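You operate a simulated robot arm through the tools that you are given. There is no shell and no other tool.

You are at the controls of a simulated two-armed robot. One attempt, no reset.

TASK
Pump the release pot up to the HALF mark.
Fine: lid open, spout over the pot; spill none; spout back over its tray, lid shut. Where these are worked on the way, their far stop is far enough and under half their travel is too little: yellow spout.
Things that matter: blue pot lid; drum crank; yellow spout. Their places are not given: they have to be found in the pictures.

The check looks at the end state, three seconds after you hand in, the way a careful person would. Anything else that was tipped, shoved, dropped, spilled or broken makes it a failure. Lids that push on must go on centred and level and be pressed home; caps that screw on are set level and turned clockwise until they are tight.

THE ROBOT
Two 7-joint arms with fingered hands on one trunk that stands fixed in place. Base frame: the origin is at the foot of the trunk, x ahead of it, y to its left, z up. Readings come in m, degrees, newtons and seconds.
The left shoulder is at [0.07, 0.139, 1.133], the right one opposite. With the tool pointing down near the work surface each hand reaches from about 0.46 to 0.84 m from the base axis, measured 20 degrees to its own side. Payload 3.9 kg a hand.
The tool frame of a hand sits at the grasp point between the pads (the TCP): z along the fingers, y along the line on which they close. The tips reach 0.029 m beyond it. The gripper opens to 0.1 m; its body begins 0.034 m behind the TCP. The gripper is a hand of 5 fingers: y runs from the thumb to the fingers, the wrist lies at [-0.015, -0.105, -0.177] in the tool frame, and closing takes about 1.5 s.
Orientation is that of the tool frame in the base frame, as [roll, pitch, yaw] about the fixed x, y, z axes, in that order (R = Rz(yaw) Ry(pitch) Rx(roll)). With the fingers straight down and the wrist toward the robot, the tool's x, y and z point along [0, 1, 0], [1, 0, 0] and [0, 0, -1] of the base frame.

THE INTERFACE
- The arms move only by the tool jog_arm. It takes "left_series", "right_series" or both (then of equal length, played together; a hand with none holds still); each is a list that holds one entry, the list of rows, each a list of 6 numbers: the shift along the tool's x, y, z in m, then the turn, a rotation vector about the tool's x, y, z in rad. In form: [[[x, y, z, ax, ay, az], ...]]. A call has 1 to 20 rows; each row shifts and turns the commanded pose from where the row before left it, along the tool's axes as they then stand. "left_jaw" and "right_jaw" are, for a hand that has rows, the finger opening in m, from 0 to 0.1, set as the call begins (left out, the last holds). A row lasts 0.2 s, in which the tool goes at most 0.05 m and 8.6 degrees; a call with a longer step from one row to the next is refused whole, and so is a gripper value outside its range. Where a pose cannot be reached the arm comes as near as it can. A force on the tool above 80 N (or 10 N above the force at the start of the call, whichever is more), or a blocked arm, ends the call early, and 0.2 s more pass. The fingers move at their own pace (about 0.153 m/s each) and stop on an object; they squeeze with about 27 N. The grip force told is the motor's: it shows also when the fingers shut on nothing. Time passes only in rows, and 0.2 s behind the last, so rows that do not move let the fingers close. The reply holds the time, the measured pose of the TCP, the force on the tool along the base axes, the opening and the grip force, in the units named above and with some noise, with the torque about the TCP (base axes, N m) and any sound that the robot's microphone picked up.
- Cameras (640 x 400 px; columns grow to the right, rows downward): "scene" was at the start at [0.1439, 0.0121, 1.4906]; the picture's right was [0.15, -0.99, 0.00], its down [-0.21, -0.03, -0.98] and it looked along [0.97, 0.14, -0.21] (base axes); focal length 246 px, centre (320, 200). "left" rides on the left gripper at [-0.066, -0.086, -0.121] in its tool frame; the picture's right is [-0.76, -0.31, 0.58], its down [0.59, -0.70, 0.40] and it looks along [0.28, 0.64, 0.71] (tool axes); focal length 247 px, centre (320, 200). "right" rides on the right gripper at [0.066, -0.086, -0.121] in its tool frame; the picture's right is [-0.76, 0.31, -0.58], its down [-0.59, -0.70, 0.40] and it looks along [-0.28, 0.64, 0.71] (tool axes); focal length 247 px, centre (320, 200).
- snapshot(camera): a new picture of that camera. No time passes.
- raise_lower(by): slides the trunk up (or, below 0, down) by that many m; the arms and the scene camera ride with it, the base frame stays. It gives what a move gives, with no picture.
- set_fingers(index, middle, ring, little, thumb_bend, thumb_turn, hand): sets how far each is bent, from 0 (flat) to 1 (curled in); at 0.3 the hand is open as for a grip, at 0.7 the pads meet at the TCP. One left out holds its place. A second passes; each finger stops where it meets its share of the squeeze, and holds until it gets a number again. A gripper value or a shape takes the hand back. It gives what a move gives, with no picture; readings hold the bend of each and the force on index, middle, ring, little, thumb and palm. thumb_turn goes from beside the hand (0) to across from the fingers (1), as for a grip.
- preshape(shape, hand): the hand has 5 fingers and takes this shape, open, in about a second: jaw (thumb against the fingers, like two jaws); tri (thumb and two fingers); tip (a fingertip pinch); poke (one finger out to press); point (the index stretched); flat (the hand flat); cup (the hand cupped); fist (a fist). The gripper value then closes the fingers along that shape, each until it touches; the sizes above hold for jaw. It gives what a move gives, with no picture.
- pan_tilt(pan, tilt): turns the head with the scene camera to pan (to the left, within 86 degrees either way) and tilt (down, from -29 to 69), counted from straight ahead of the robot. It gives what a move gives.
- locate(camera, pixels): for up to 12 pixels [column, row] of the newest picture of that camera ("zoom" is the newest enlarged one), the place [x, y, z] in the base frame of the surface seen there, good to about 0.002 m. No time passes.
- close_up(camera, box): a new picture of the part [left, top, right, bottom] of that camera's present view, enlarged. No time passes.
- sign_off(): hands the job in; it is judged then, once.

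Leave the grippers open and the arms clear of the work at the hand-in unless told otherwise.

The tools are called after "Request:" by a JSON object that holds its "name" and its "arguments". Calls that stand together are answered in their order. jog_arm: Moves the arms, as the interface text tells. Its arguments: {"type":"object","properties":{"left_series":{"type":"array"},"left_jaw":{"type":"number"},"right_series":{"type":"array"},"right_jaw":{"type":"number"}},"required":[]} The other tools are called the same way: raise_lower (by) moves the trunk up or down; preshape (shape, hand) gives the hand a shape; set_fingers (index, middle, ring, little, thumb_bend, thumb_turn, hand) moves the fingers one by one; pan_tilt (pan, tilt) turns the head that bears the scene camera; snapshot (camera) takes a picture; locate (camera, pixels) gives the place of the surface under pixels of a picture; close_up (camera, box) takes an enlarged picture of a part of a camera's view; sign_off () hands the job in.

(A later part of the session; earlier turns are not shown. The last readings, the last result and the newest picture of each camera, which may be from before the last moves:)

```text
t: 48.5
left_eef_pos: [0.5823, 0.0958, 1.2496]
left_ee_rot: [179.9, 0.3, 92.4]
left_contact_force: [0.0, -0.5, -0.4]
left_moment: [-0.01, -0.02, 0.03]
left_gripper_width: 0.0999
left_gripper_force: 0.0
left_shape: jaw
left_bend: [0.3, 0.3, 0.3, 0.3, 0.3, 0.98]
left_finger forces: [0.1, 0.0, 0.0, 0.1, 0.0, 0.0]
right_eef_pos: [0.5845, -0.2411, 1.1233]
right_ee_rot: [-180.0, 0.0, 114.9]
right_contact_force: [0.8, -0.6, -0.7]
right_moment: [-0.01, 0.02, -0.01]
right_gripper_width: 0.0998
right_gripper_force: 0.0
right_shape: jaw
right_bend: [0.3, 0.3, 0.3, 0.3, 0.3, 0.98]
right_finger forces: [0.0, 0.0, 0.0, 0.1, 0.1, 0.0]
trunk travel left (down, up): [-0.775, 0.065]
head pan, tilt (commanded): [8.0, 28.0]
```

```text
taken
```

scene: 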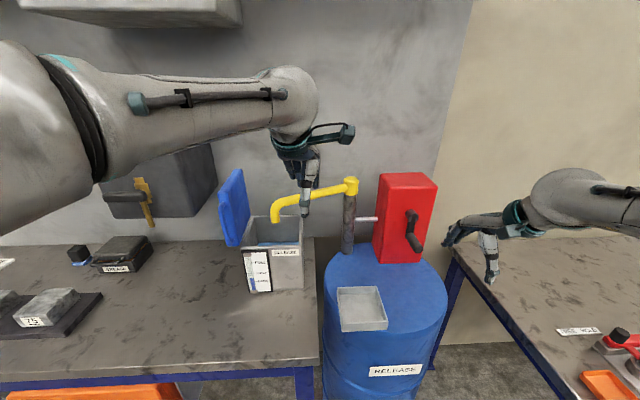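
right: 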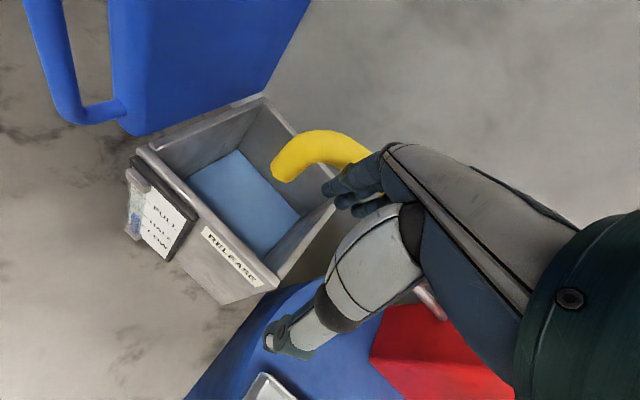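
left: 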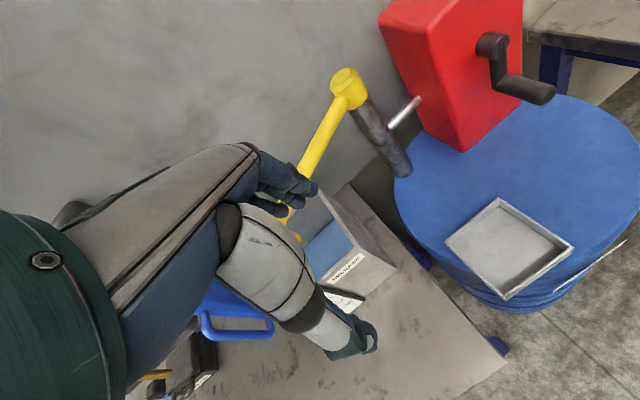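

I lower the left hand to z≈1.125 and push towards the far side (forward and left) with the backs of its fingers.

Request:
{"name": "jog_arm", "arguments": {"left_series": [[[0, 0, 0.0417, 0, 0, 0], [0, 0, 0.0417, 0, 0, 0], [0, 0, 0.0417, 0, 0, 0], [0.008, 0.0157, 0, 0, 0, 0], [0.008, 0.0157, 0, 0, 0, 0], [0.008, 0.0157, 0, 0, 0, 0], [0.008, 0.0157, 0, 0, 0, 0], [0.008, 0.0157, 0, 0, 0, 0]]]}}

Request:
{"name": "snapshot", "arguments": {"camera": "scene"}}

Request:
{"name": "snapshot", "arguments": {"camera": "left"}}

```text
t: 50.3
left_eef_pos: [0.6578, 0.1396, 1.1267]
left_ee_rot: [179.9, 0.2, 92.3]
left_contact_force: [0.4, 0.6, -0.2]
left_moment: [-0.03, -0.02, 0.0]
left_gripper_width: 0.0999
left_gripper_force: 0.0
left_shape: jaw
left_bend: [0.3, 0.3, 0.3, 0.3, 0.3, 0.98]
left_finger forces: [0.0, 0.1, 0.0, 0.0, 0.1, 0.0]
right_eef_pos: [0.585, -0.2386, 1.1237]
right_ee_rot: [-180.0, -0.1, 114.8]
right_contact_force: [0.6, -0.2, 0.4]
right_moment: [0.02, 0.02, 0.0]
right_gripper_width: 0.1
right_gripper_force: 0.0
right_shape: jaw
right_bend: [0.3, 0.3, 0.3, 0.3, 0.3, 0.98]
right_finger forces: [0.0, 0.1, 0.0, 0.0, 0.0, 0.1]
trunk travel left (down, up): [-0.775, 0.065]
head pan, tilt (commanded): [8.0, 28.0]
```

```text
taken
```

scene: 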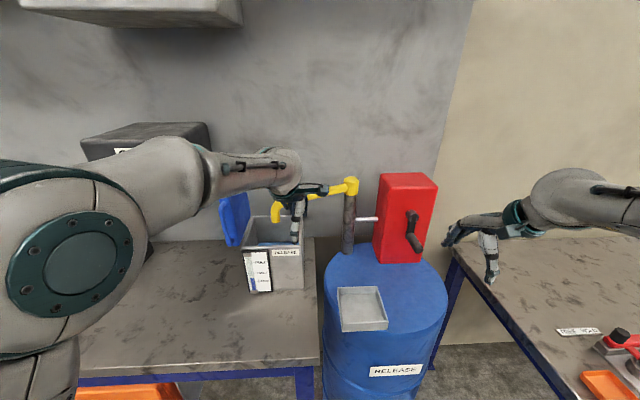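

```text
taken
```

left: 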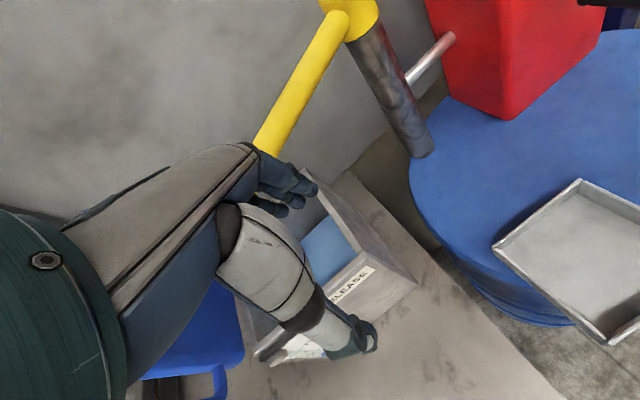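

Just before contact. I push three more small steps and read the force.

Request:
{"name": "jog_arm", "arguments": {"left_series": [[[0.006, 0.0105, 0, 0, 0, 0], [0.006, 0.0105, 0, 0, 0, 0], [0.005, 0.0105, 0, 0, 0, 0]]]}}

Request:
{"name": "snapshot", "arguments": {"camera": "scene"}}

Request:
{"name": "locate", "arguments": {"camera": "scene", "pixels": [[274, 218], [277, 206], [285, 203], [330, 192]]}}

```text
t: 51.1
left_eef_pos: [0.688, 0.1568, 1.1269]
left_ee_rot: [179.9, 0.2, 92.1]
left_contact_force: [-1.4, -0.1, 0.4]
left_moment: [-0.04, 0.04, 0.02]
left_gripper_width: 0.1
left_gripper_force: 0.0
left_shape: jaw
left_bend: [0.3, 0.3, 0.3, 0.32, 0.3, 0.98]
left_finger forces: [0.0, 0.0, 0.0, 1.9, 0.0, 0.0]
right_eef_pos: [0.5837, -0.2395, 1.1258]
right_ee_rot: [180.0, 0.0, 114.8]
right_contact_force: [-1.1, 0.5, -0.6]
right_moment: [0.03, 0.01, 0.02]
right_gripper_width: 0.0997
right_gripper_force: 0.1
right_shape: jaw
right_bend: [0.3, 0.3, 0.3, 0.3, 0.3, 0.98]
right_finger forces: [0.0, 0.0, 0.0, 0.1, 0.0, 0.0]
trunk travel left (down, up): [-0.775, 0.065]
head pan, tilt (commanded): [8.0, 28.0]
```

```text
taken
```

scene: 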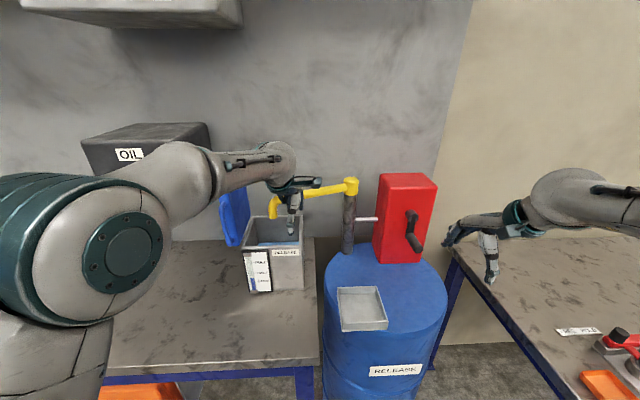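

```text
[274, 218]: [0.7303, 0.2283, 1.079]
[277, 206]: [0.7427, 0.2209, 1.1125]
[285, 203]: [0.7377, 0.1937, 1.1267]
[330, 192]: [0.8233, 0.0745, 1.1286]
```

The tip is now practically over the pot's centre. One more 8 mm nudge tells whether this is the far stop.

Request:
{"name": "jog_arm", "arguments": {"left_series": [[[0.004, 0.007, 0, 0, 0, 0]]]}}

Request:
{"name": "snapshot", "arguments": {"camera": "scene"}}

Request:
{"name": "locate", "arguments": {"camera": "scene", "pixels": [[274, 218], [277, 206], [330, 192], [345, 188]]}}

```text
t: 51.5
left_eef_pos: [0.6929, 0.1598, 1.1299]
left_ee_rot: [179.7, 0.3, 92.1]
left_contact_force: [-9.5, -4.0, 4.0]
left_moment: [0.18, -0.23, 0.16]
left_gripper_width: 0.1001
left_gripper_force: 0.1
left_shape: jaw
left_bend: [0.3, 0.3, 0.3, 0.35, 0.3, 0.98]
left_finger forces: [0.0, 0.1, 1.3, 9.5, 0.0, 0.0]
right_eef_pos: [0.5809, -0.2393, 1.1249]
right_ee_rot: [179.9, 0.0, 114.8]
right_contact_force: [0.1, 0.5, -0.6]
right_moment: [0.02, 0.01, 0.0]
right_gripper_width: 0.1
right_gripper_force: 0.0
right_shape: jaw
right_bend: [0.3, 0.3, 0.3, 0.3, 0.3, 0.98]
right_finger forces: [0.0, 0.0, 0.0, 0.0, 0.1, 0.0]
trunk travel left (down, up): [-0.775, 0.065]
head pan, tilt (commanded): [8.0, 28.0]
```

```text
taken
```

scene: 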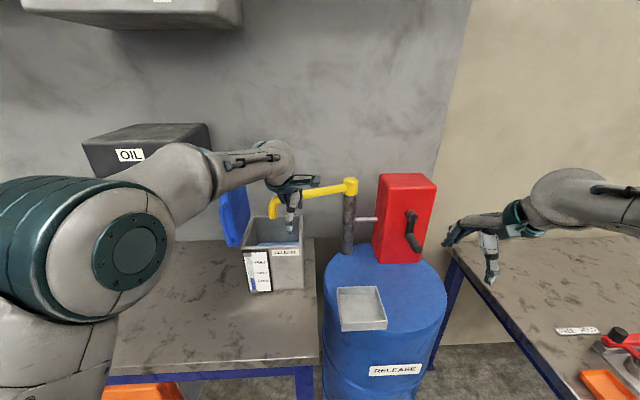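

```text
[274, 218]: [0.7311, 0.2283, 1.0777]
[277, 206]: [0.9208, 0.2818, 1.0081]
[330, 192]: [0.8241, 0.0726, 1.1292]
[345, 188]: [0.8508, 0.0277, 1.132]
```

The force jumped to about 10 N: that is the far stop, with the tip over the pot's centre. I back the left hand away, then up and left to its parking place.

Request:
{"name": "jog_arm", "arguments": {"left_series": [[[-0.006, -0.012, 0, 0, 0, 0], [0, -0.045, 0, 0, 0, 0], [0, -0.045, 0, 0, 0, 0], [0, -0.045, 0, 0, 0, 0], [0, 0, -0.045, 0, 0, 0], [0, 0, -0.045, 0, 0, 0], [0, 0, -0.045, 0, 0, 0], [0, 0, -0.045, 0, 0, 0], [0, 0, -0.045, 0, 0, 0], [0.042, -0.025, 0, 0, 0, 0], [0.042, -0.025, 0, 0, 0, 0], [0.042, -0.025, 0, 0, 0, 0], [0.042, -0.02, 0, 0, 0, 0]]]}}

Request:
{"name": "snapshot", "arguments": {"camera": "scene"}}

Request:
{"name": "close_up", "arguments": {"camera": "scene", "box": [210, 150, 330, 310]}}

```text
t: 54.3
left_eef_pos: [0.4496, 0.3219, 1.3494]
left_ee_rot: [179.9, 0.4, 92.3]
left_contact_force: [-0.1, 1.8, 0.3]
left_moment: [-0.05, 0.02, 0.01]
left_gripper_width: 0.0999
left_gripper_force: 0.1
left_shape: jaw
left_bend: [0.3, 0.3, 0.3, 0.3, 0.3, 0.98]
left_finger forces: [0.0, 0.0, 0.1, 0.1, 0.0, 0.1]
left hand out of reach, approached as far as the arm can: row 4
right_eef_pos: [0.5835, -0.2355, 1.1247]
right_ee_rot: [179.9, 0.2, 114.9]
right_contact_force: [-0.2, 1.4, 0.4]
right_moment: [-0.04, 0.01, -0.02]
right_gripper_width: 0.0998
right_gripper_force: 0.0
right_shape: jaw
right_bend: [0.3, 0.3, 0.3, 0.3, 0.3, 0.98]
right_finger forces: [0.0, 0.0, 0.1, 0.0, 0.0, 0.1]
trunk travel left (down, up): [-0.775, 0.065]
head pan, tilt (commanded): [8.0, 28.0]
```

```text
taken
```

scene: 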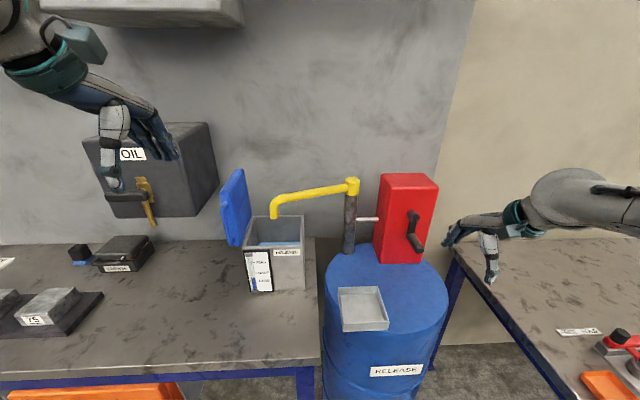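

```text
2.50 times, centred on (270, 230) of scene
```

zoom: 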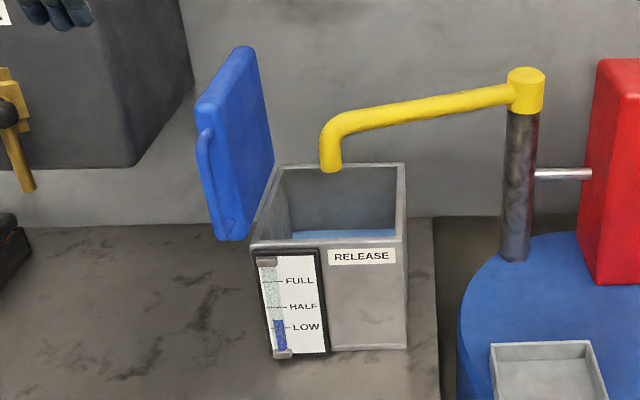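

The spout is over the open pot and the level is just above LOW. Now the crank: I take an enlarged view and measure it again.

Request:
{"name": "close_up", "arguments": {"camera": "scene", "box": [365, 165, 445, 275]}}

Request:
{"name": "locate", "arguments": {"camera": "zoom", "pixels": [[340, 170], [365, 165], [345, 190], [355, 215], [360, 250], [370, 270], [385, 290], [395, 300], [345, 265], [370, 300], [390, 280], [350, 240]]}}

Request:
{"name": "snapshot", "arguments": {"camera": "right"}}

```text
3.64 times, centred on (405, 220) of scene
```

zoom: 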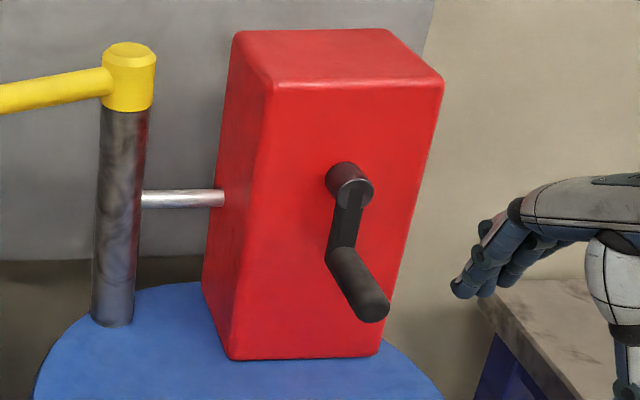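

```text
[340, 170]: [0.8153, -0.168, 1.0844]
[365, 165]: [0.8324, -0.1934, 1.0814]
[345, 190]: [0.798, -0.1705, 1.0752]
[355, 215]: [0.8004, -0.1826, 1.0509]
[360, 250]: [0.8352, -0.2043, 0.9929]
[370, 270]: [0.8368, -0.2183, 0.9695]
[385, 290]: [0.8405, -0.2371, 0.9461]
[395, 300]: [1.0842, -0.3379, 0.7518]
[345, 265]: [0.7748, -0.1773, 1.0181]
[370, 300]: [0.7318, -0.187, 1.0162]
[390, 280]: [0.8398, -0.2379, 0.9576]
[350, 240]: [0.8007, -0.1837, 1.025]
```

```text
taken
```

right: 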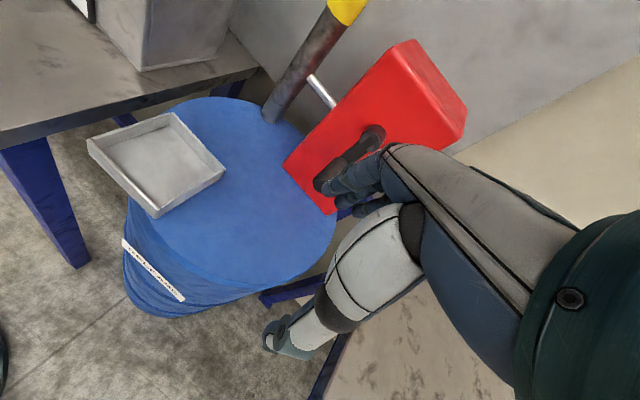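

The crank axis lies at about l=-0.3235, z=1.077 (pot-style axes), the grip at z≈1.006 with radius ≈0.071. I want the right hand pointing forward, about 20 degrees down. Before lowering the trunk, I look at the right side to check what stands on the right table.

Request:
{"name": "pan_tilt", "arguments": {"pan": -40, "tilt": 35}}

Request:
{"name": "snapshot", "arguments": {"camera": "scene"}}

```text
t: 55.5
left_eef_pos: [0.4512, 0.3163, 1.351]
left_ee_rot: [179.8, 0.3, 92.3]
left_contact_force: [1.2, 0.3, -0.4]
left_moment: [-0.04, -0.02, 0.04]
left_gripper_width: 0.0997
left_gripper_force: 0.0
left_shape: jaw
left_bend: [0.3, 0.3, 0.3, 0.3, 0.3, 0.98]
left_finger forces: [0.0, 0.0, 0.0, 0.0, 0.1, 0.0]
right_eef_pos: [0.5848, -0.2389, 1.1238]
right_ee_rot: [-180.0, 0.0, 114.9]
right_contact_force: [0.6, 1.1, 0.9]
right_moment: [0.03, 0.0, 0.02]
right_gripper_width: 0.1
right_gripper_force: 0.0
right_shape: jaw
right_bend: [0.3, 0.3, 0.3, 0.3, 0.3, 0.98]
right_finger forces: [0.0, 0.0, 0.1, 0.1, 0.0, 0.1]
trunk travel left (down, up): [-0.775, 0.065]
head pan, tilt (commanded): [-40.0, 35.0]
```

```text
taken
```

scene: 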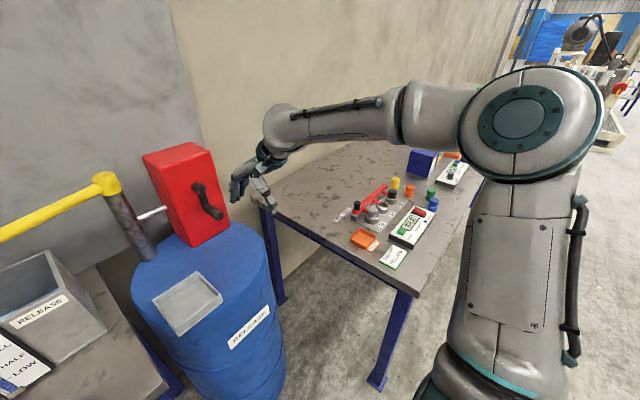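

Request:
{"name": "locate", "arguments": {"camera": "scene", "pixels": [[370, 195], [420, 160], [395, 190], [330, 230], [415, 290], [430, 200], [460, 165], [245, 250], [270, 290]]}}

```text
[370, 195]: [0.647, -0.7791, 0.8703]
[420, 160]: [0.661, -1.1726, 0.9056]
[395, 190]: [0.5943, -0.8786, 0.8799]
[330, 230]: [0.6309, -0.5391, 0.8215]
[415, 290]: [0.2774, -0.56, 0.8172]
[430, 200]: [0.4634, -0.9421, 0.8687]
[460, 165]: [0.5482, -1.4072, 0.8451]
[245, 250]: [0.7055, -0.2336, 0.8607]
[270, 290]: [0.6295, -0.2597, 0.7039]
```

The right table top is at z≈0.82 with low objects, so there is room. I raise the right hand 15 cm, lower the trunk 20 cm, and look back at the work.

Request:
{"name": "jog_arm", "arguments": {"right_series": [[[0, 0, -0.0375, 0, 0, 0.0615], [0, 0, -0.0375, 0, 0, 0.0615], [0, 0, -0.0375, 0, 0, 0.0615], [0, 0, -0.0375, 0, 0, 0.0615]]]}}

Request:
{"name": "raise_lower", "arguments": {"by": -0.2}}

Request:
{"name": "pan_tilt", "arguments": {"pan": 0, "tilt": 25}}

Request:
{"name": "snapshot", "arguments": {"camera": "scene"}}

```text
t: 56.5
left_eef_pos: [0.45, 0.3172, 1.3504]
left_ee_rot: [179.8, 0.3, 92.3]
left_contact_force: [0.3, -0.2, -0.4]
left_moment: [-0.02, 0.0, 0.0]
left_gripper_width: 0.1001
left_gripper_force: 0.1
left_shape: jaw
left_bend: [0.3, 0.3, 0.3, 0.3, 0.3, 0.98]
left_finger forces: [0.1, 0.0, 0.0, 0.1, 0.1, 0.1]
right_eef_pos: [0.5826, -0.2403, 1.2763]
right_ee_rot: [180.0, -0.1, 100.7]
right_contact_force: [-0.2, 0.2, 1.2]
right_moment: [0.0, 0.03, 0.01]
right_gripper_width: 0.0999
right_gripper_force: 0.1
right_shape: jaw
right_bend: [0.3, 0.3, 0.3, 0.3, 0.3, 0.98]
right_finger forces: [0.1, 0.0, 0.0, 0.0, 0.1, 0.1]
trunk travel left (down, up): [-0.775, 0.065]
head pan, tilt (commanded): [-40.0, 35.0]
```

```text
t: 58.6
left_eef_pos: [0.4511, 0.3161, 1.1512]
left_ee_rot: [179.8, 0.2, 92.3]
left_contact_force: [0.3, 0.3, -0.8]
left_moment: [0.01, 0.03, -0.01]
left_gripper_width: 0.1
left_gripper_force: 0.2
left_shape: jaw
left_bend: [0.3, 0.3, 0.3, 0.3, 0.3, 0.98]
left_finger forces: [0.1, 0.1, 0.0, 0.0, 0.1, 0.0]
right_eef_pos: [0.583, -0.2415, 1.076]
right_ee_rot: [180.0, 0.0, 100.8]
right_contact_force: [1.0, -0.2, 0.3]
right_moment: [0.01, -0.01, 0.0]
right_gripper_width: 0.1001
right_gripper_force: 0.1
right_shape: jaw
right_bend: [0.3, 0.3, 0.3, 0.3, 0.3, 0.98]
right_finger forces: [0.1, 0.0, 0.1, 0.0, 0.0, 0.0]
trunk travel left (down, up): [-0.575, 0.265]
head pan, tilt (commanded): [-40.0, 35.0]
```

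```text
t: 59.7
left_eef_pos: [0.4497, 0.3162, 1.1509]
left_ee_rot: [179.8, 0.3, 92.3]
left_contact_force: [0.6, 0.1, 0.1]
left_moment: [0.04, 0.0, 0.0]
left_gripper_width: 0.0998
left_gripper_force: 0.3
left_shape: jaw
left_bend: [0.3, 0.3, 0.3, 0.3, 0.3, 0.98]
left_finger forces: [0.1, 0.0, 0.0, 0.0, 0.1, 0.0]
right_eef_pos: [0.5849, -0.242, 1.0761]
right_ee_rot: [179.9, 0.1, 100.9]
right_contact_force: [-0.3, 0.6, 0.5]
right_moment: [0.0, -0.03, 0.02]
right_gripper_width: 0.0999
right_gripper_force: 0.1
right_shape: jaw
right_bend: [0.3, 0.3, 0.3, 0.3, 0.3, 0.98]
right_finger forces: [0.0, 0.0, 0.0, 0.0, 0.1, 0.0]
trunk travel left (down, up): [-0.575, 0.265]
head pan, tilt (commanded): [0.0, 25.0]
```

```text
taken
```

scene: 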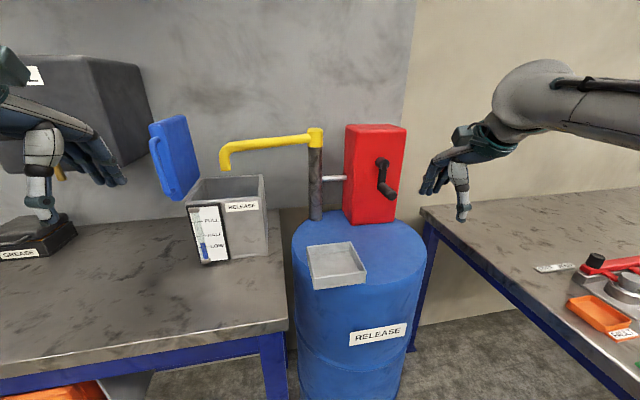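

View is good. Now I turn the right hand's fingers forward until they point 20 degrees down, then shift it in front of the crank grip.

Request:
{"name": "jog_arm", "arguments": {"right_series": [[[0, 0, 0, -0.1222, 0, 0], [0, 0, 0, -0.1222, 0, 0], [0, 0, 0, -0.1222, 0, 0], [0, 0, 0, -0.1222, 0, 0], [0, 0, 0, -0.1222, 0, 0], [0, 0, 0, -0.1222, 0, 0], [0, 0, 0, -0.1222, 0, 0], [0, 0, 0, -0.1222, 0, 0], [0, 0, 0, -0.1222, 0, 0], [0, 0, 0, -0.1222, 0, 0]]]}}

Request:
{"name": "snapshot", "arguments": {"camera": "scene"}}

Request:
{"name": "snapshot", "arguments": {"camera": "right"}}

```text
t: 61.9
left_eef_pos: [0.4504, 0.3165, 1.1487]
left_ee_rot: [179.9, 0.3, 92.3]
left_contact_force: [0.7, -0.1, -0.2]
left_moment: [0.01, 0.01, 0.0]
left_gripper_width: 0.0999
left_gripper_force: 0.0
left_shape: jaw
left_bend: [0.3, 0.3, 0.3, 0.3, 0.3, 0.98]
left_finger forces: [0.1, 0.0, 0.0, 0.0, 0.0, 0.1]
right_eef_pos: [0.5854, -0.2284, 1.0754]
right_ee_rot: [113.1, 0.7, 102.1]
right_contact_force: [0.8, -0.4, 0.1]
right_moment: [-0.05, 0.01, 0.02]
right_gripper_width: 0.0999
right_gripper_force: 0.1
right_shape: jaw
right_bend: [0.3, 0.3, 0.3, 0.3, 0.3, 0.98]
right_finger forces: [0.0, 0.0, 0.0, 0.0, 0.0, 0.0]
right hand out of reach, approached as far as the arm can: row 10
trunk travel left (down, up): [-0.575, 0.265]
head pan, tilt (commanded): [0.0, 25.0]
```

```text
taken
```

scene: 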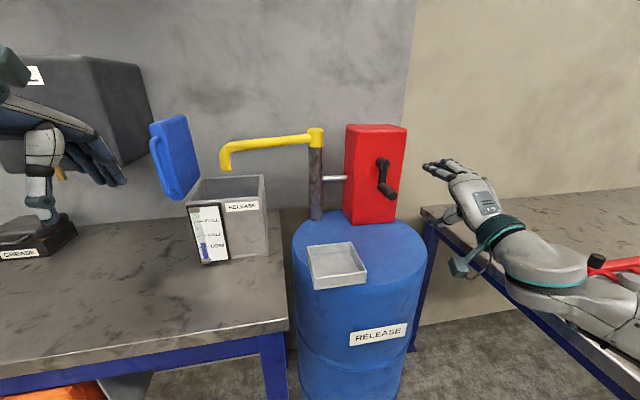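

```text
taken
```

right: 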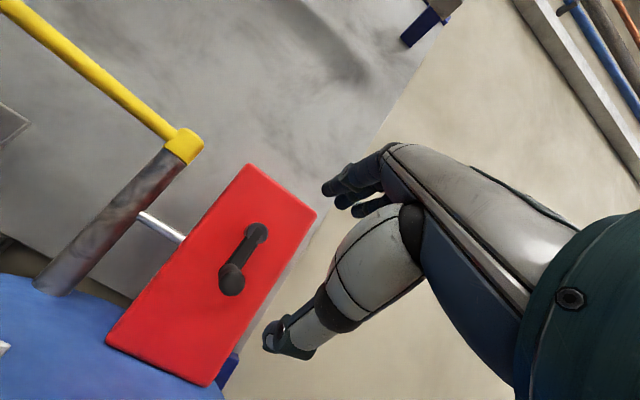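

The hand now points forward at about 23 degrees down. From this wrist view the grip's end face is at (232,280). I measure the crank from here.

Request:
{"name": "close_up", "arguments": {"camera": "right", "box": [190, 200, 300, 320]}}

Request:
{"name": "locate", "arguments": {"camera": "right", "pixels": [[232, 285], [232, 278], [238, 265], [255, 232], [246, 250], [230, 292], [223, 280], [242, 282], [322, 187], [345, 205], [290, 345]]}}

```text
3.33 times, centred on (245, 260) of right
```

zoom: 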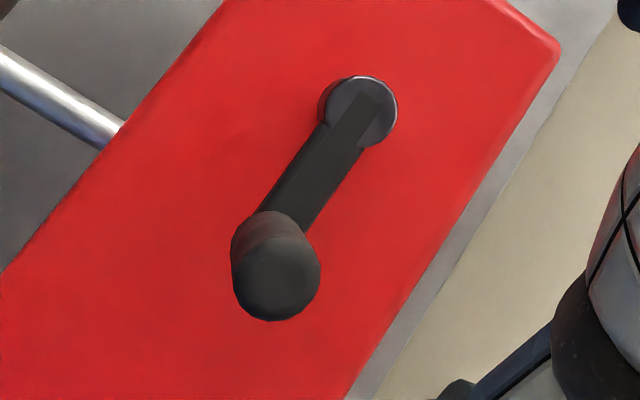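

```text
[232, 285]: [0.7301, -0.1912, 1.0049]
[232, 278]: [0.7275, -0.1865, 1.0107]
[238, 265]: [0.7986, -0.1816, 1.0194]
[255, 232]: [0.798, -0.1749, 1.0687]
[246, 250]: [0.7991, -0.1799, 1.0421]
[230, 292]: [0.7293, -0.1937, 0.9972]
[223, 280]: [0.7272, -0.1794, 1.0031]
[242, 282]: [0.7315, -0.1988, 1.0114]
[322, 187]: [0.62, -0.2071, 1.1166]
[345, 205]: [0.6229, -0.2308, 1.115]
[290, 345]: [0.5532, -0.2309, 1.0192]
```

The grip's end centre is (0.730, -0.191, 1.005), radius about 13 mm; the crank arm starts at n≈0.75. I bring the right hand to just in front of it with the fingers opened to 6 cm.

Request:
{"name": "jog_arm", "arguments": {"right_series": [[[0.0032, -0.0101, 0.0362, 0, -0.0209, 0.0089], [0.0032, -0.0101, 0.0362, 0, 0, 0], [0.0032, -0.0101, 0.0362, 0, 0, 0]]], "right_jaw": 0.06}}

Request:
{"name": "snapshot", "arguments": {"camera": "right"}}

Request:
{"name": "close_up", "arguments": {"camera": "scene", "box": [330, 100, 470, 260]}}

```text
t: 62.9
left_eef_pos: [0.4507, 0.3144, 1.1502]
left_ee_rot: [180.0, 0.2, 92.3]
left_contact_force: [-0.9, -0.4, 0.8]
left_moment: [0.05, 0.01, -0.01]
left_gripper_width: 0.1
left_gripper_force: 0.0
left_shape: jaw
left_bend: [0.3, 0.3, 0.3, 0.3, 0.3, 0.98]
left_finger forces: [0.1, 0.0, 0.0, 0.0, 0.1, 0.0]
right_eef_pos: [0.6189, -0.2069, 1.0964]
right_ee_rot: [107.4, 2.1, 102.0]
right_contact_force: [0.4, 0.2, -0.8]
right_moment: [0.02, -0.06, 0.03]
right_gripper_width: 0.06
right_gripper_force: 0.0
right_shape: jaw
right_bend: [0.39, 0.39, 0.73, 0.45, 0.3, 1.0]
right_finger forces: [0.0, 0.1, 0.0, 0.0, 0.0, 0.0]
right hand out of reach, approached as far as the arm can: row 1, 2
trunk travel left (down, up): [-0.575, 0.265]
head pan, tilt (commanded): [0.0, 25.0]
stopped in row 3 (right hand): the arm was blocked; the commanded pose is now the measured one
```

```text
taken
```

right: 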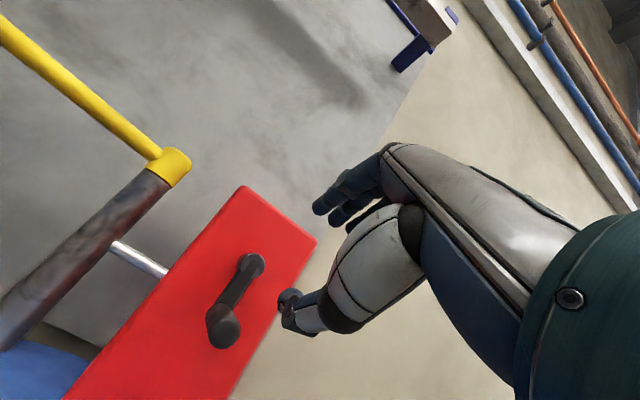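

```text
2.50 times, centred on (400, 180) of scene
```

zoom: 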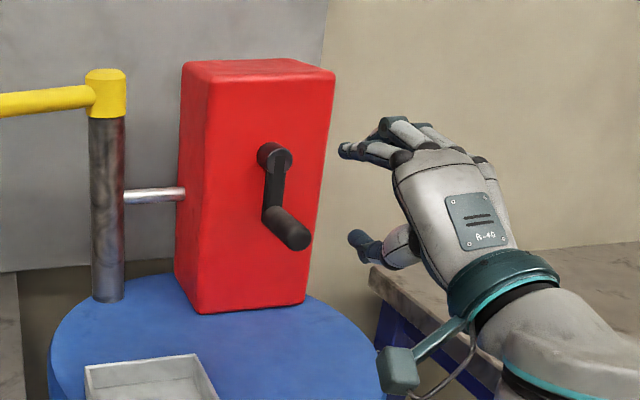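

The arm was blocked and the pose drifted (z stayed at 1.096). I look at the right arm's posture to see what is limiting it.

Request:
{"name": "pan_tilt", "arguments": {"pan": -45, "tilt": 40}}

Request:
{"name": "snapshot", "arguments": {"camera": "scene"}}

```text
t: 64.0
left_eef_pos: [0.4509, 0.3169, 1.1503]
left_ee_rot: [179.8, 0.3, 92.3]
left_contact_force: [-0.5, -0.1, 0.2]
left_moment: [0.0, -0.01, 0.03]
left_gripper_width: 0.1001
left_gripper_force: 0.0
left_shape: jaw
left_bend: [0.3, 0.3, 0.3, 0.3, 0.3, 0.98]
left_finger forces: [0.0, 0.0, 0.0, 0.0, 0.1, 0.0]
right_eef_pos: [0.6193, -0.206, 1.0954]
right_ee_rot: [107.3, 2.2, 101.8]
right_contact_force: [0.7, -0.3, -0.4]
right_moment: [0.0, -0.01, -0.02]
right_gripper_width: 0.0603
right_gripper_force: 0.1
right_shape: jaw
right_bend: [0.39, 0.39, 0.73, 0.45, 0.3, 1.0]
right_finger forces: [0.1, 0.1, 0.0, 0.1, 0.0, 0.1]
trunk travel left (down, up): [-0.575, 0.265]
head pan, tilt (commanded): [-45.0, 40.0]
```

```text
taken
```

scene: 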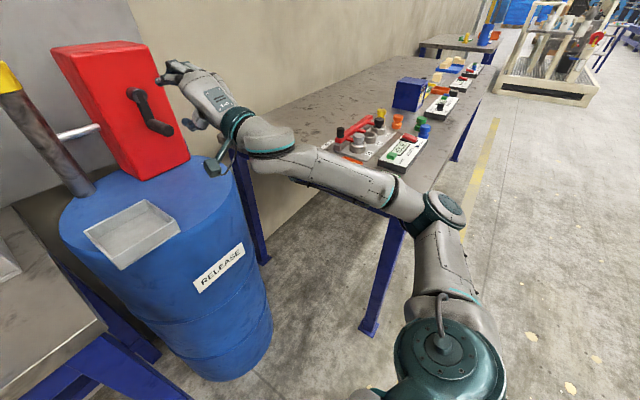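

The right forearm passes low over the corner of the right table. I measure how close it is.

Request:
{"name": "close_up", "arguments": {"camera": "scene", "box": [220, 90, 480, 290]}}

Request:
{"name": "locate", "arguments": {"camera": "scene", "pixels": [[270, 150], [310, 170], [350, 185], [385, 195], [405, 205], [440, 205], [440, 250], [400, 160], [360, 210], [330, 120], [395, 175], [440, 320]]}}

```text
2.00 times, centred on (350, 190) of scene
```

zoom: 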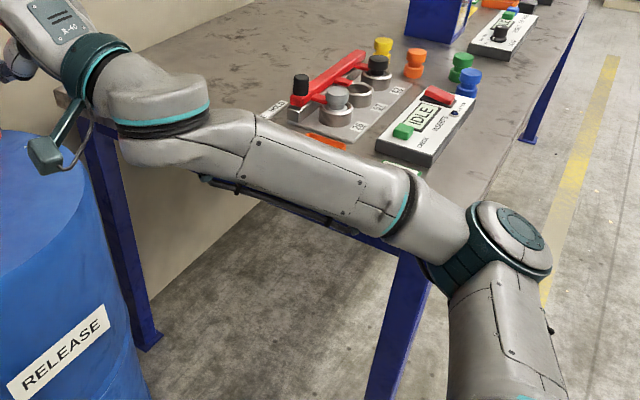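

```text
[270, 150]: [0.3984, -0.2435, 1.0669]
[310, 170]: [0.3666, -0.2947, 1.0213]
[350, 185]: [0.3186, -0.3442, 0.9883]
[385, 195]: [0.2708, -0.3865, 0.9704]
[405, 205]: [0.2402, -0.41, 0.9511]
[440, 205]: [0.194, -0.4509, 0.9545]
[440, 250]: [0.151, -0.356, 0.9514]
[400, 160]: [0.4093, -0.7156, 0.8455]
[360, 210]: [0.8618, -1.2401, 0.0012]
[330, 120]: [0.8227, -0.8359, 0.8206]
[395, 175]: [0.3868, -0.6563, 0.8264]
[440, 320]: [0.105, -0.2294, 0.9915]
```

The forearm itself clears the table (its top is at z≈0.95–1.0, the table at 0.82), so a joint limit is likely. The ring finger reads oddly bent (0.73), so I reopen the hand and check its shape.

Request:
{"name": "jog_arm", "arguments": {"right_series": [[[0, 0, 0, 0, 0, 0], [0, 0, 0, 0, 0, 0], [0, 0, 0, 0, 0, 0]]], "right_jaw": 0.1}}

Request:
{"name": "close_up", "arguments": {"camera": "right", "box": [250, 130, 450, 350]}}

```text
t: 64.8
left_eef_pos: [0.4512, 0.3168, 1.1499]
left_ee_rot: [179.9, 0.4, 92.3]
left_contact_force: [-0.1, 0.3, -0.6]
left_moment: [0.0, 0.02, 0.0]
left_gripper_width: 0.1
left_gripper_force: 0.1
left_shape: jaw
left_bend: [0.3, 0.3, 0.3, 0.3, 0.3, 0.98]
left_finger forces: [0.0, 0.1, 0.0, 0.0, 0.0, 0.0]
right_eef_pos: [0.6187, -0.2055, 1.0962]
right_ee_rot: [107.3, 2.2, 101.9]
right_contact_force: [-0.1, 0.4, 0.7]
right_moment: [0.01, 0.02, -0.01]
right_gripper_width: 0.0994
right_gripper_force: 0.1
right_shape: jaw
right_bend: [0.3, 0.3, 0.3, 0.3, 0.3, 0.98]
right_finger forces: [0.1, 0.0, 0.0, 0.0, 0.0, 0.0]
trunk travel left (down, up): [-0.575, 0.265]
head pan, tilt (commanded): [-45.0, 40.0]
```

```text
1.82 times, centred on (350, 240) of right
```

zoom: 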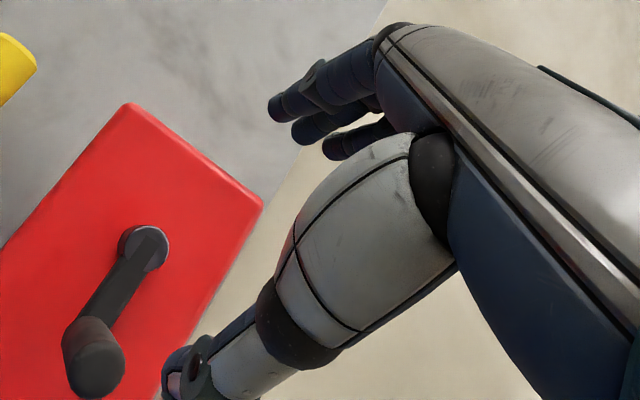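

The hand is fine again. I test whether turning the hand 20 degrees outward lets the arm reach lower.

Request:
{"name": "jog_arm", "arguments": {"right_series": [[[0, 0, 0, 0, -0.1112, 0.034], [0, 0, 0, 0, -0.1112, 0.034], [0, 0, 0, 0, -0.1112, 0.034], [0, -0.0287, 0.0088, 0, 0, 0], [0, -0.0287, 0.0088, 0, 0, 0]]]}}

Request:
{"name": "snapshot", "arguments": {"camera": "scene"}}

```text
t: 66.0
left_eef_pos: [0.4507, 0.3216, 1.1495]
left_ee_rot: [179.9, 0.5, 92.3]
left_contact_force: [-0.4, 0.6, -0.5]
left_moment: [-0.07, 0.01, -0.05]
left_gripper_width: 0.0999
left_gripper_force: 0.0
left_shape: jaw
left_bend: [0.3, 0.3, 0.3, 0.3, 0.3, 0.98]
left_finger forces: [0.1, 0.1, 0.0, 0.0, 0.0, 0.0]
right_eef_pos: [0.6022, -0.1915, 1.056]
right_ee_rot: [104.9, 1.1, 82.9]
right_contact_force: [2.3, -4.9, -6.1]
right_moment: [-0.01, -0.46, 0.33]
right_gripper_width: 0.1
right_gripper_force: 0.0
right_shape: jaw
right_bend: [0.3, 0.3, 0.3, 0.3, 0.3, 0.98]
right_finger forces: [0.1, 0.0, 0.0, 0.1, 0.0, 0.0]
right hand out of reach, approached as far as the arm can: row 2
trunk travel left (down, up): [-0.575, 0.265]
head pan, tilt (commanded): [-45.0, 40.0]
```

```text
taken
```

scene: 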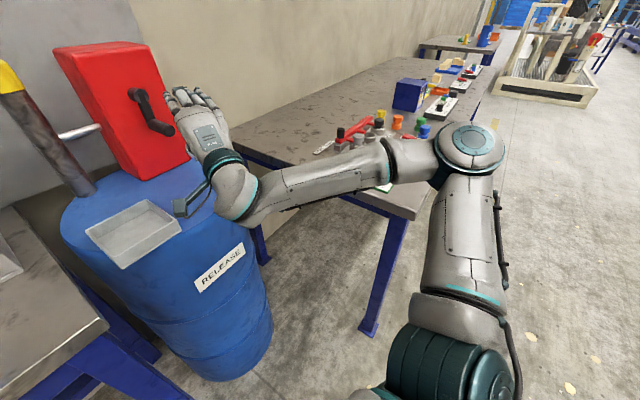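

A force of about 8 N shows on the right hand. I turn the head back and read again to see if it is contact or just motion.

Request:
{"name": "pan_tilt", "arguments": {"pan": -15, "tilt": 35}}

Request:
{"name": "snapshot", "arguments": {"camera": "scene"}}

Request:
{"name": "snapshot", "arguments": {"camera": "right"}}

```text
t: 67.0
left_eef_pos: [0.4499, 0.3172, 1.1497]
left_ee_rot: [180.0, 0.4, 92.3]
left_contact_force: [-0.1, 0.3, -0.1]
left_moment: [0.0, 0.0, -0.03]
left_gripper_width: 0.0998
left_gripper_force: 0.1
left_shape: jaw
left_bend: [0.3, 0.3, 0.3, 0.3, 0.3, 0.98]
left_finger forces: [0.1, 0.0, 0.1, 0.0, 0.1, 0.1]
right_eef_pos: [0.6017, -0.1911, 1.0522]
right_ee_rot: [105.1, 0.8, 83.1]
right_contact_force: [0.2, 0.2, -0.1]
right_moment: [0.01, -0.02, 0.01]
right_gripper_width: 0.1
right_gripper_force: 0.1
right_shape: jaw
right_bend: [0.3, 0.3, 0.3, 0.3, 0.3, 0.98]
right_finger forces: [0.1, 0.0, 0.0, 0.0, 0.0, 0.1]
trunk travel left (down, up): [-0.575, 0.265]
head pan, tilt (commanded): [-15.0, 35.0]
```

```text
taken
```

scene: 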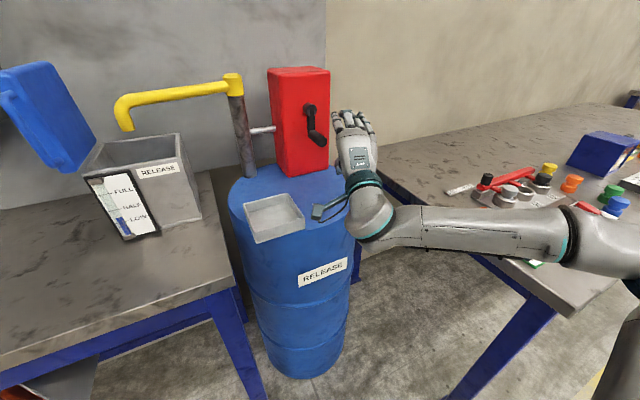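

```text
taken
```

right: 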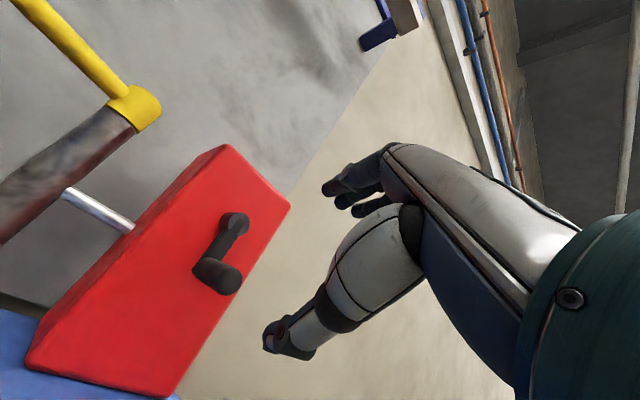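

The force was only motion; the arm now sits in a better posture (elbow up) and moves down freely. I go down and forward to straddle the grip: fingers above, thumb below.

Request:
{"name": "jog_arm", "arguments": {"right_series": [[[0.004, -0.0149, 0.0351, 0, 0, 0], [0.004, -0.0149, 0.0351, 0, 0, 0]]]}}

Request:
{"name": "snapshot", "arguments": {"camera": "right"}}

Request:
{"name": "close_up", "arguments": {"camera": "scene", "box": [250, 50, 410, 250]}}

```text
t: 67.6
left_eef_pos: [0.4505, 0.3171, 1.1497]
left_ee_rot: [179.9, 0.3, 92.3]
left_contact_force: [0.4, 0.0, 0.0]
left_moment: [0.01, -0.01, -0.01]
left_gripper_width: 0.1003
left_gripper_force: 0.0
left_shape: jaw
left_bend: [0.3, 0.3, 0.3, 0.3, 0.3, 0.98]
left_finger forces: [0.0, 0.0, 0.1, 0.1, 0.1, 0.0]
right_eef_pos: [0.6644, -0.2049, 0.9875]
right_ee_rot: [106.5, 2.2, 81.7]
right_contact_force: [-0.6, 0.4, 0.1]
right_moment: [0.01, -0.05, -0.02]
right_gripper_width: 0.0999
right_gripper_force: 0.0
right_shape: jaw
right_bend: [0.3, 0.3, 0.3, 0.3, 0.3, 0.98]
right_finger forces: [0.0, 0.1, 0.1, 0.0, 0.0, 0.1]
trunk travel left (down, up): [-0.575, 0.265]
head pan, tilt (commanded): [-15.0, 35.0]
```

```text
taken
```

right: 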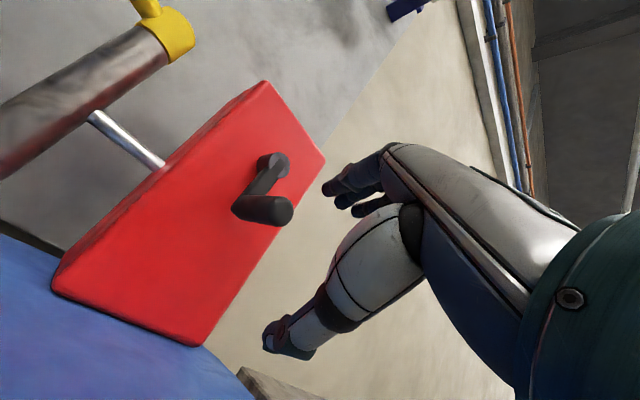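

```text
2.00 times, centred on (330, 150) of scene
```

zoom: 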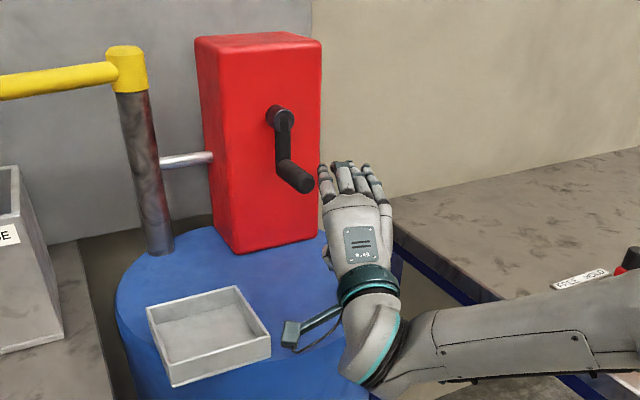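

The hand is aligned laterally with the grip (l≈-0.325) and slightly low. I raise 1.7 cm and advance 7 cm so the grip enters between thumb and fingers.

Request:
{"name": "jog_arm", "arguments": {"right_series": [[[0, 0.0168, -0.005, 0, 0, 0], [0.0086, 0.0067, 0.0226, 0, 0, 0], [0.0086, 0.0067, 0.0226, 0, 0, 0], [0.0086, 0.0067, 0.0226, 0, 0, 0]]]}}

Request:
{"name": "snapshot", "arguments": {"camera": "right"}}

Request:
{"name": "close_up", "arguments": {"camera": "scene", "box": [250, 50, 410, 250]}}

```text
t: 68.6
left_eef_pos: [0.4525, 0.3172, 1.1496]
left_ee_rot: [180.0, 0.3, 92.3]
left_contact_force: [0.6, 0.2, -0.8]
left_moment: [-0.02, 0.01, 0.03]
left_gripper_width: 0.1001
left_gripper_force: 0.1
left_shape: jaw
left_bend: [0.3, 0.3, 0.3, 0.3, 0.3, 0.98]
left_finger forces: [0.0, 0.1, 0.0, 0.1, 0.0, 0.0]
right_eef_pos: [0.7391, -0.1908, 1.0056]
right_ee_rot: [106.6, 2.2, 81.9]
right_contact_force: [0.0, 0.0, 0.9]
right_moment: [0.01, -0.02, 0.02]
right_gripper_width: 0.0999
right_gripper_force: 0.0
right_shape: jaw
right_bend: [0.3, 0.3, 0.3, 0.3, 0.3, 0.98]
right_finger forces: [0.0, 0.0, 0.1, 0.0, 0.0, 0.0]
trunk travel left (down, up): [-0.575, 0.265]
head pan, tilt (commanded): [-15.0, 35.0]
```

```text
taken
```

right: 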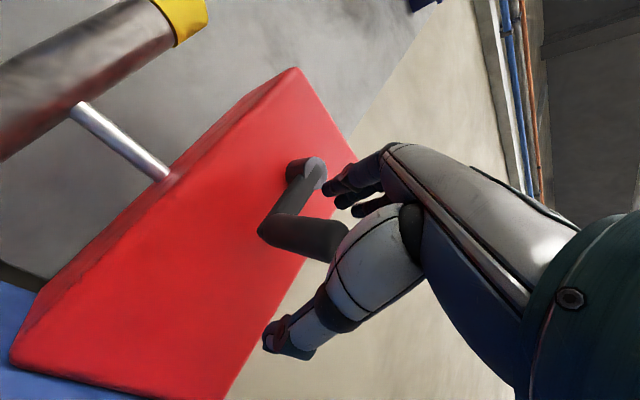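

```text
2.00 times, centred on (330, 150) of scene
```

zoom: 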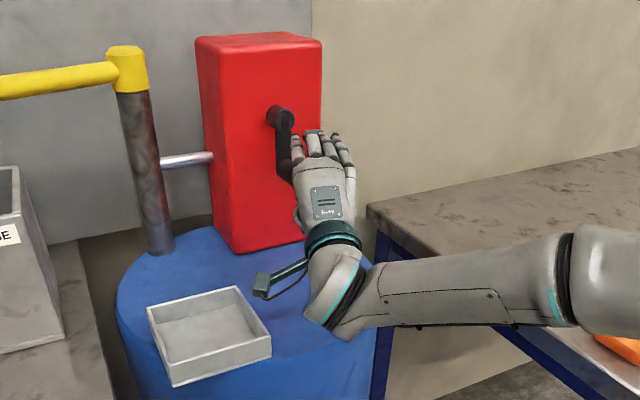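

The grip lies between thumb and fingers at the TCP. I close the right hand on it.

Request:
{"name": "jog_arm", "arguments": {"right_series": [[[0, 0, 0, 0, 0, 0], [0, 0, 0, 0, 0, 0], [0, 0, 0, 0, 0, 0], [0, 0, 0, 0, 0, 0], [0, 0, 0, 0, 0, 0], [0, 0, 0, 0, 0, 0], [0, 0, 0, 0, 0, 0], [0, 0, 0, 0, 0, 0]]], "right_jaw": 0.0}}

Request:
{"name": "close_up", "arguments": {"camera": "right", "box": [220, 120, 420, 360]}}

Request:
{"name": "close_up", "arguments": {"camera": "scene", "box": [250, 50, 410, 250]}}

```text
t: 70.4
left_eef_pos: [0.4516, 0.3149, 1.1495]
left_ee_rot: [179.9, 0.3, 92.2]
left_contact_force: [-0.4, -0.4, 0.2]
left_moment: [0.0, 0.02, 0.01]
left_gripper_width: 0.1001
left_gripper_force: 0.2
left_shape: jaw
left_bend: [0.3, 0.3, 0.3, 0.3, 0.3, 0.98]
left_finger forces: [0.0, 0.1, 0.0, 0.0, 0.0, 0.1]
right_eef_pos: [0.7367, -0.1915, 1.0046]
right_ee_rot: [106.8, 2.1, 81.9]
right_contact_force: [-2.3, -2.2, -7.0]
right_moment: [0.06, 0.01, 0.02]
right_gripper_width: 0.0149
right_gripper_force: 26.9
right_shape: jaw
right_bend: [0.46, 0.72, 0.72, 0.62, 0.72, 1.0]
right_finger forces: [12.8, 4.3, 0.1, 0.1, 22.0, 0.0]
trunk travel left (down, up): [-0.575, 0.265]
head pan, tilt (commanded): [-15.0, 35.0]
```

```text
1.67 times, centred on (320, 240) of right
```

zoom: 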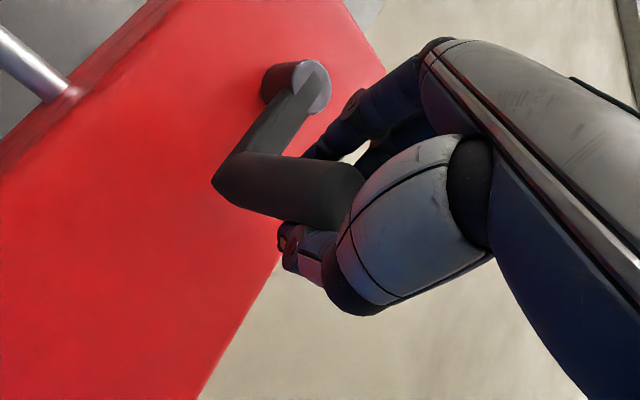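

```text
2.00 times, centred on (330, 150) of scene
```

zoom: 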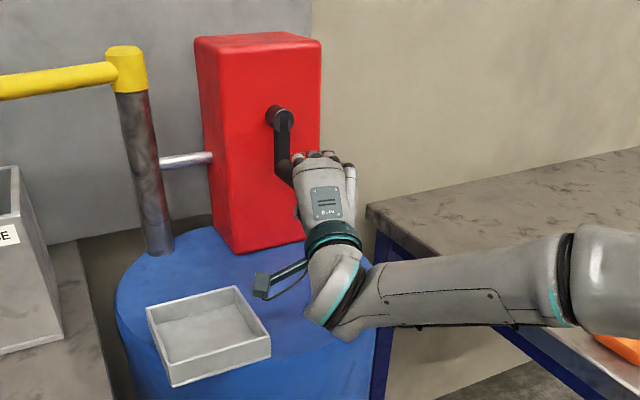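

The index holds from above, the thumb from below and the middle finger sits on the grip's right side. I measure the hub centre from this view, at (310,88) in the enlarged picture, to get the circle right.

Request:
{"name": "close_up", "arguments": {"camera": "right", "box": [220, 120, 420, 360]}}

Request:
{"name": "locate", "arguments": {"camera": "zoom", "pixels": [[310, 88], [318, 82], [328, 88], [312, 108], [290, 62], [283, 120], [262, 150], [300, 180], [325, 170], [310, 205], [230, 185]]}}

```text
1.67 times, centred on (320, 240) of right
```

zoom: 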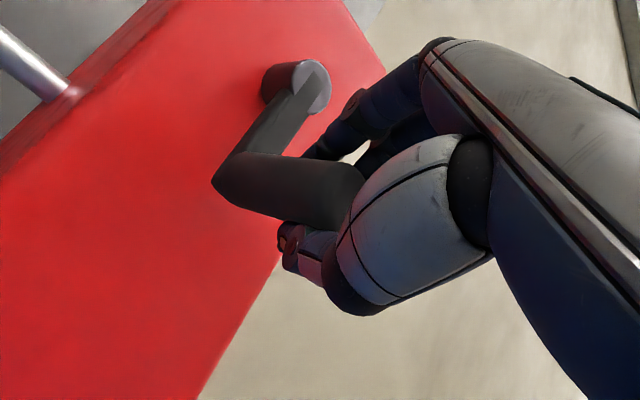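

```text
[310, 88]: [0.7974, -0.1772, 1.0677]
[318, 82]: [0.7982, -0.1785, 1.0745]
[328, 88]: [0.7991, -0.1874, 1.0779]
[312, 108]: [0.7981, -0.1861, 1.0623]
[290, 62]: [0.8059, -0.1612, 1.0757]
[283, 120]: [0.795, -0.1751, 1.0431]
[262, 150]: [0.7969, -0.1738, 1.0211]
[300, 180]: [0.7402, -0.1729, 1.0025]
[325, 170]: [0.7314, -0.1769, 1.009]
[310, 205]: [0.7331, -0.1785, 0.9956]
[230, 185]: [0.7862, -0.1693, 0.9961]
```

The crank circle: centre l≈-0.325, z≈1.070, radius ≈0.065. I start turning clockwise (at the bottom, toward the left) with the first 30 degrees and read the forces.

Request:
{"name": "jog_arm", "arguments": {"right_series": [[[0.0158, 0.0011, -0.006, 0, 0, 0], [0.0146, 0.0053, -0.0069, 0, 0, 0]]]}}

Request:
{"name": "snapshot", "arguments": {"camera": "scene"}}

Request:
{"name": "close_up", "arguments": {"camera": "scene", "box": [250, 50, 410, 250]}}

```text
t: 71.0
left_eef_pos: [0.4519, 0.3163, 1.1504]
left_ee_rot: [180.0, 0.3, 92.3]
left_contact_force: [1.0, 0.9, 0.4]
left_moment: [-0.02, 0.03, 0.01]
left_gripper_width: 0.0999
left_gripper_force: 0.0
left_shape: jaw
left_bend: [0.3, 0.3, 0.3, 0.3, 0.3, 0.98]
left_finger forces: [0.1, 0.1, 0.1, 0.0, 0.0, 0.0]
right_eef_pos: [0.7307, -0.1572, 1.0146]
right_ee_rot: [106.4, 2.2, 82.1]
right_contact_force: [-5.0, -2.7, -8.3]
right_moment: [0.14, 0.09, -0.09]
right_gripper_width: 0.0157
right_gripper_force: 27.1
right_shape: jaw
right_bend: [0.46, 0.73, 0.72, 0.62, 0.75, 0.98]
right_finger forces: [16.9, 1.7, 0.0, 0.0, 19.8, 0.0]
trunk travel left (down, up): [-0.575, 0.265]
head pan, tilt (commanded): [-15.0, 35.0]
```

```text
taken
```

scene: 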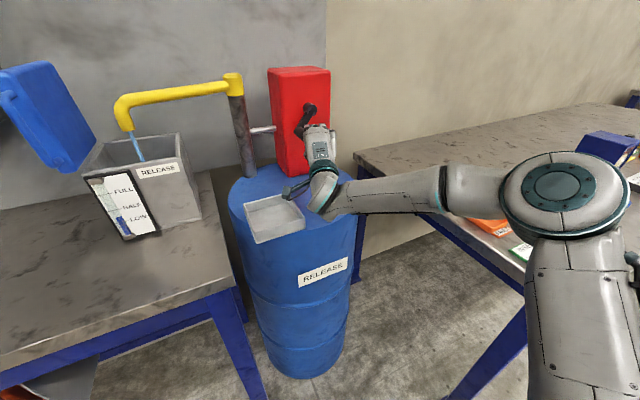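

```text
2.00 times, centred on (330, 150) of scene
```

zoom: 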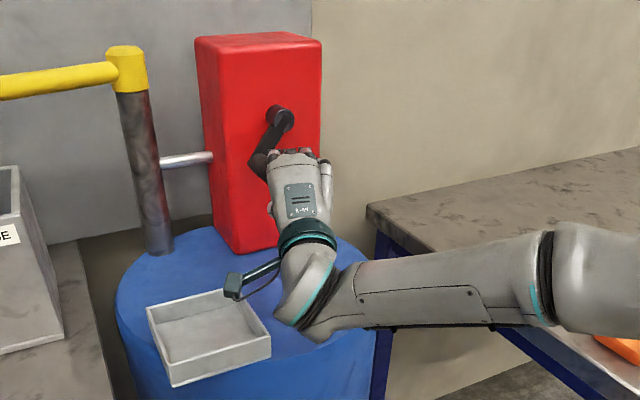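

The crank turns and a stream runs from the spout into the pot. Before continuing I check the forearm and elbow heights over the right table, at (400,205), (450,190) and (560,160).

Request:
{"name": "locate", "arguments": {"camera": "scene", "pixels": [[380, 205], [420, 200], [450, 195], [480, 195], [520, 180], [490, 222], [560, 240], [570, 320]]}}

Request:
{"name": "close_up", "arguments": {"camera": "scene", "box": [70, 120, 220, 260]}}

```text
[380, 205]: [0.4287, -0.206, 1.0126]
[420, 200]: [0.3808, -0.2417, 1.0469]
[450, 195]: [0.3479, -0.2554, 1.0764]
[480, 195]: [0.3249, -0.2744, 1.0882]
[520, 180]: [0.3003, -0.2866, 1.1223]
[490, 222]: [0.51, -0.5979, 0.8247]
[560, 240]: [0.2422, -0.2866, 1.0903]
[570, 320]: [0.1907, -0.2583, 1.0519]
```

```text
2.86 times, centred on (145, 190) of scene
```

zoom: 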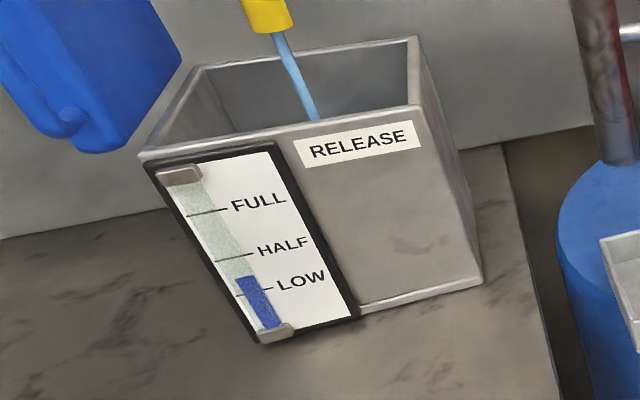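

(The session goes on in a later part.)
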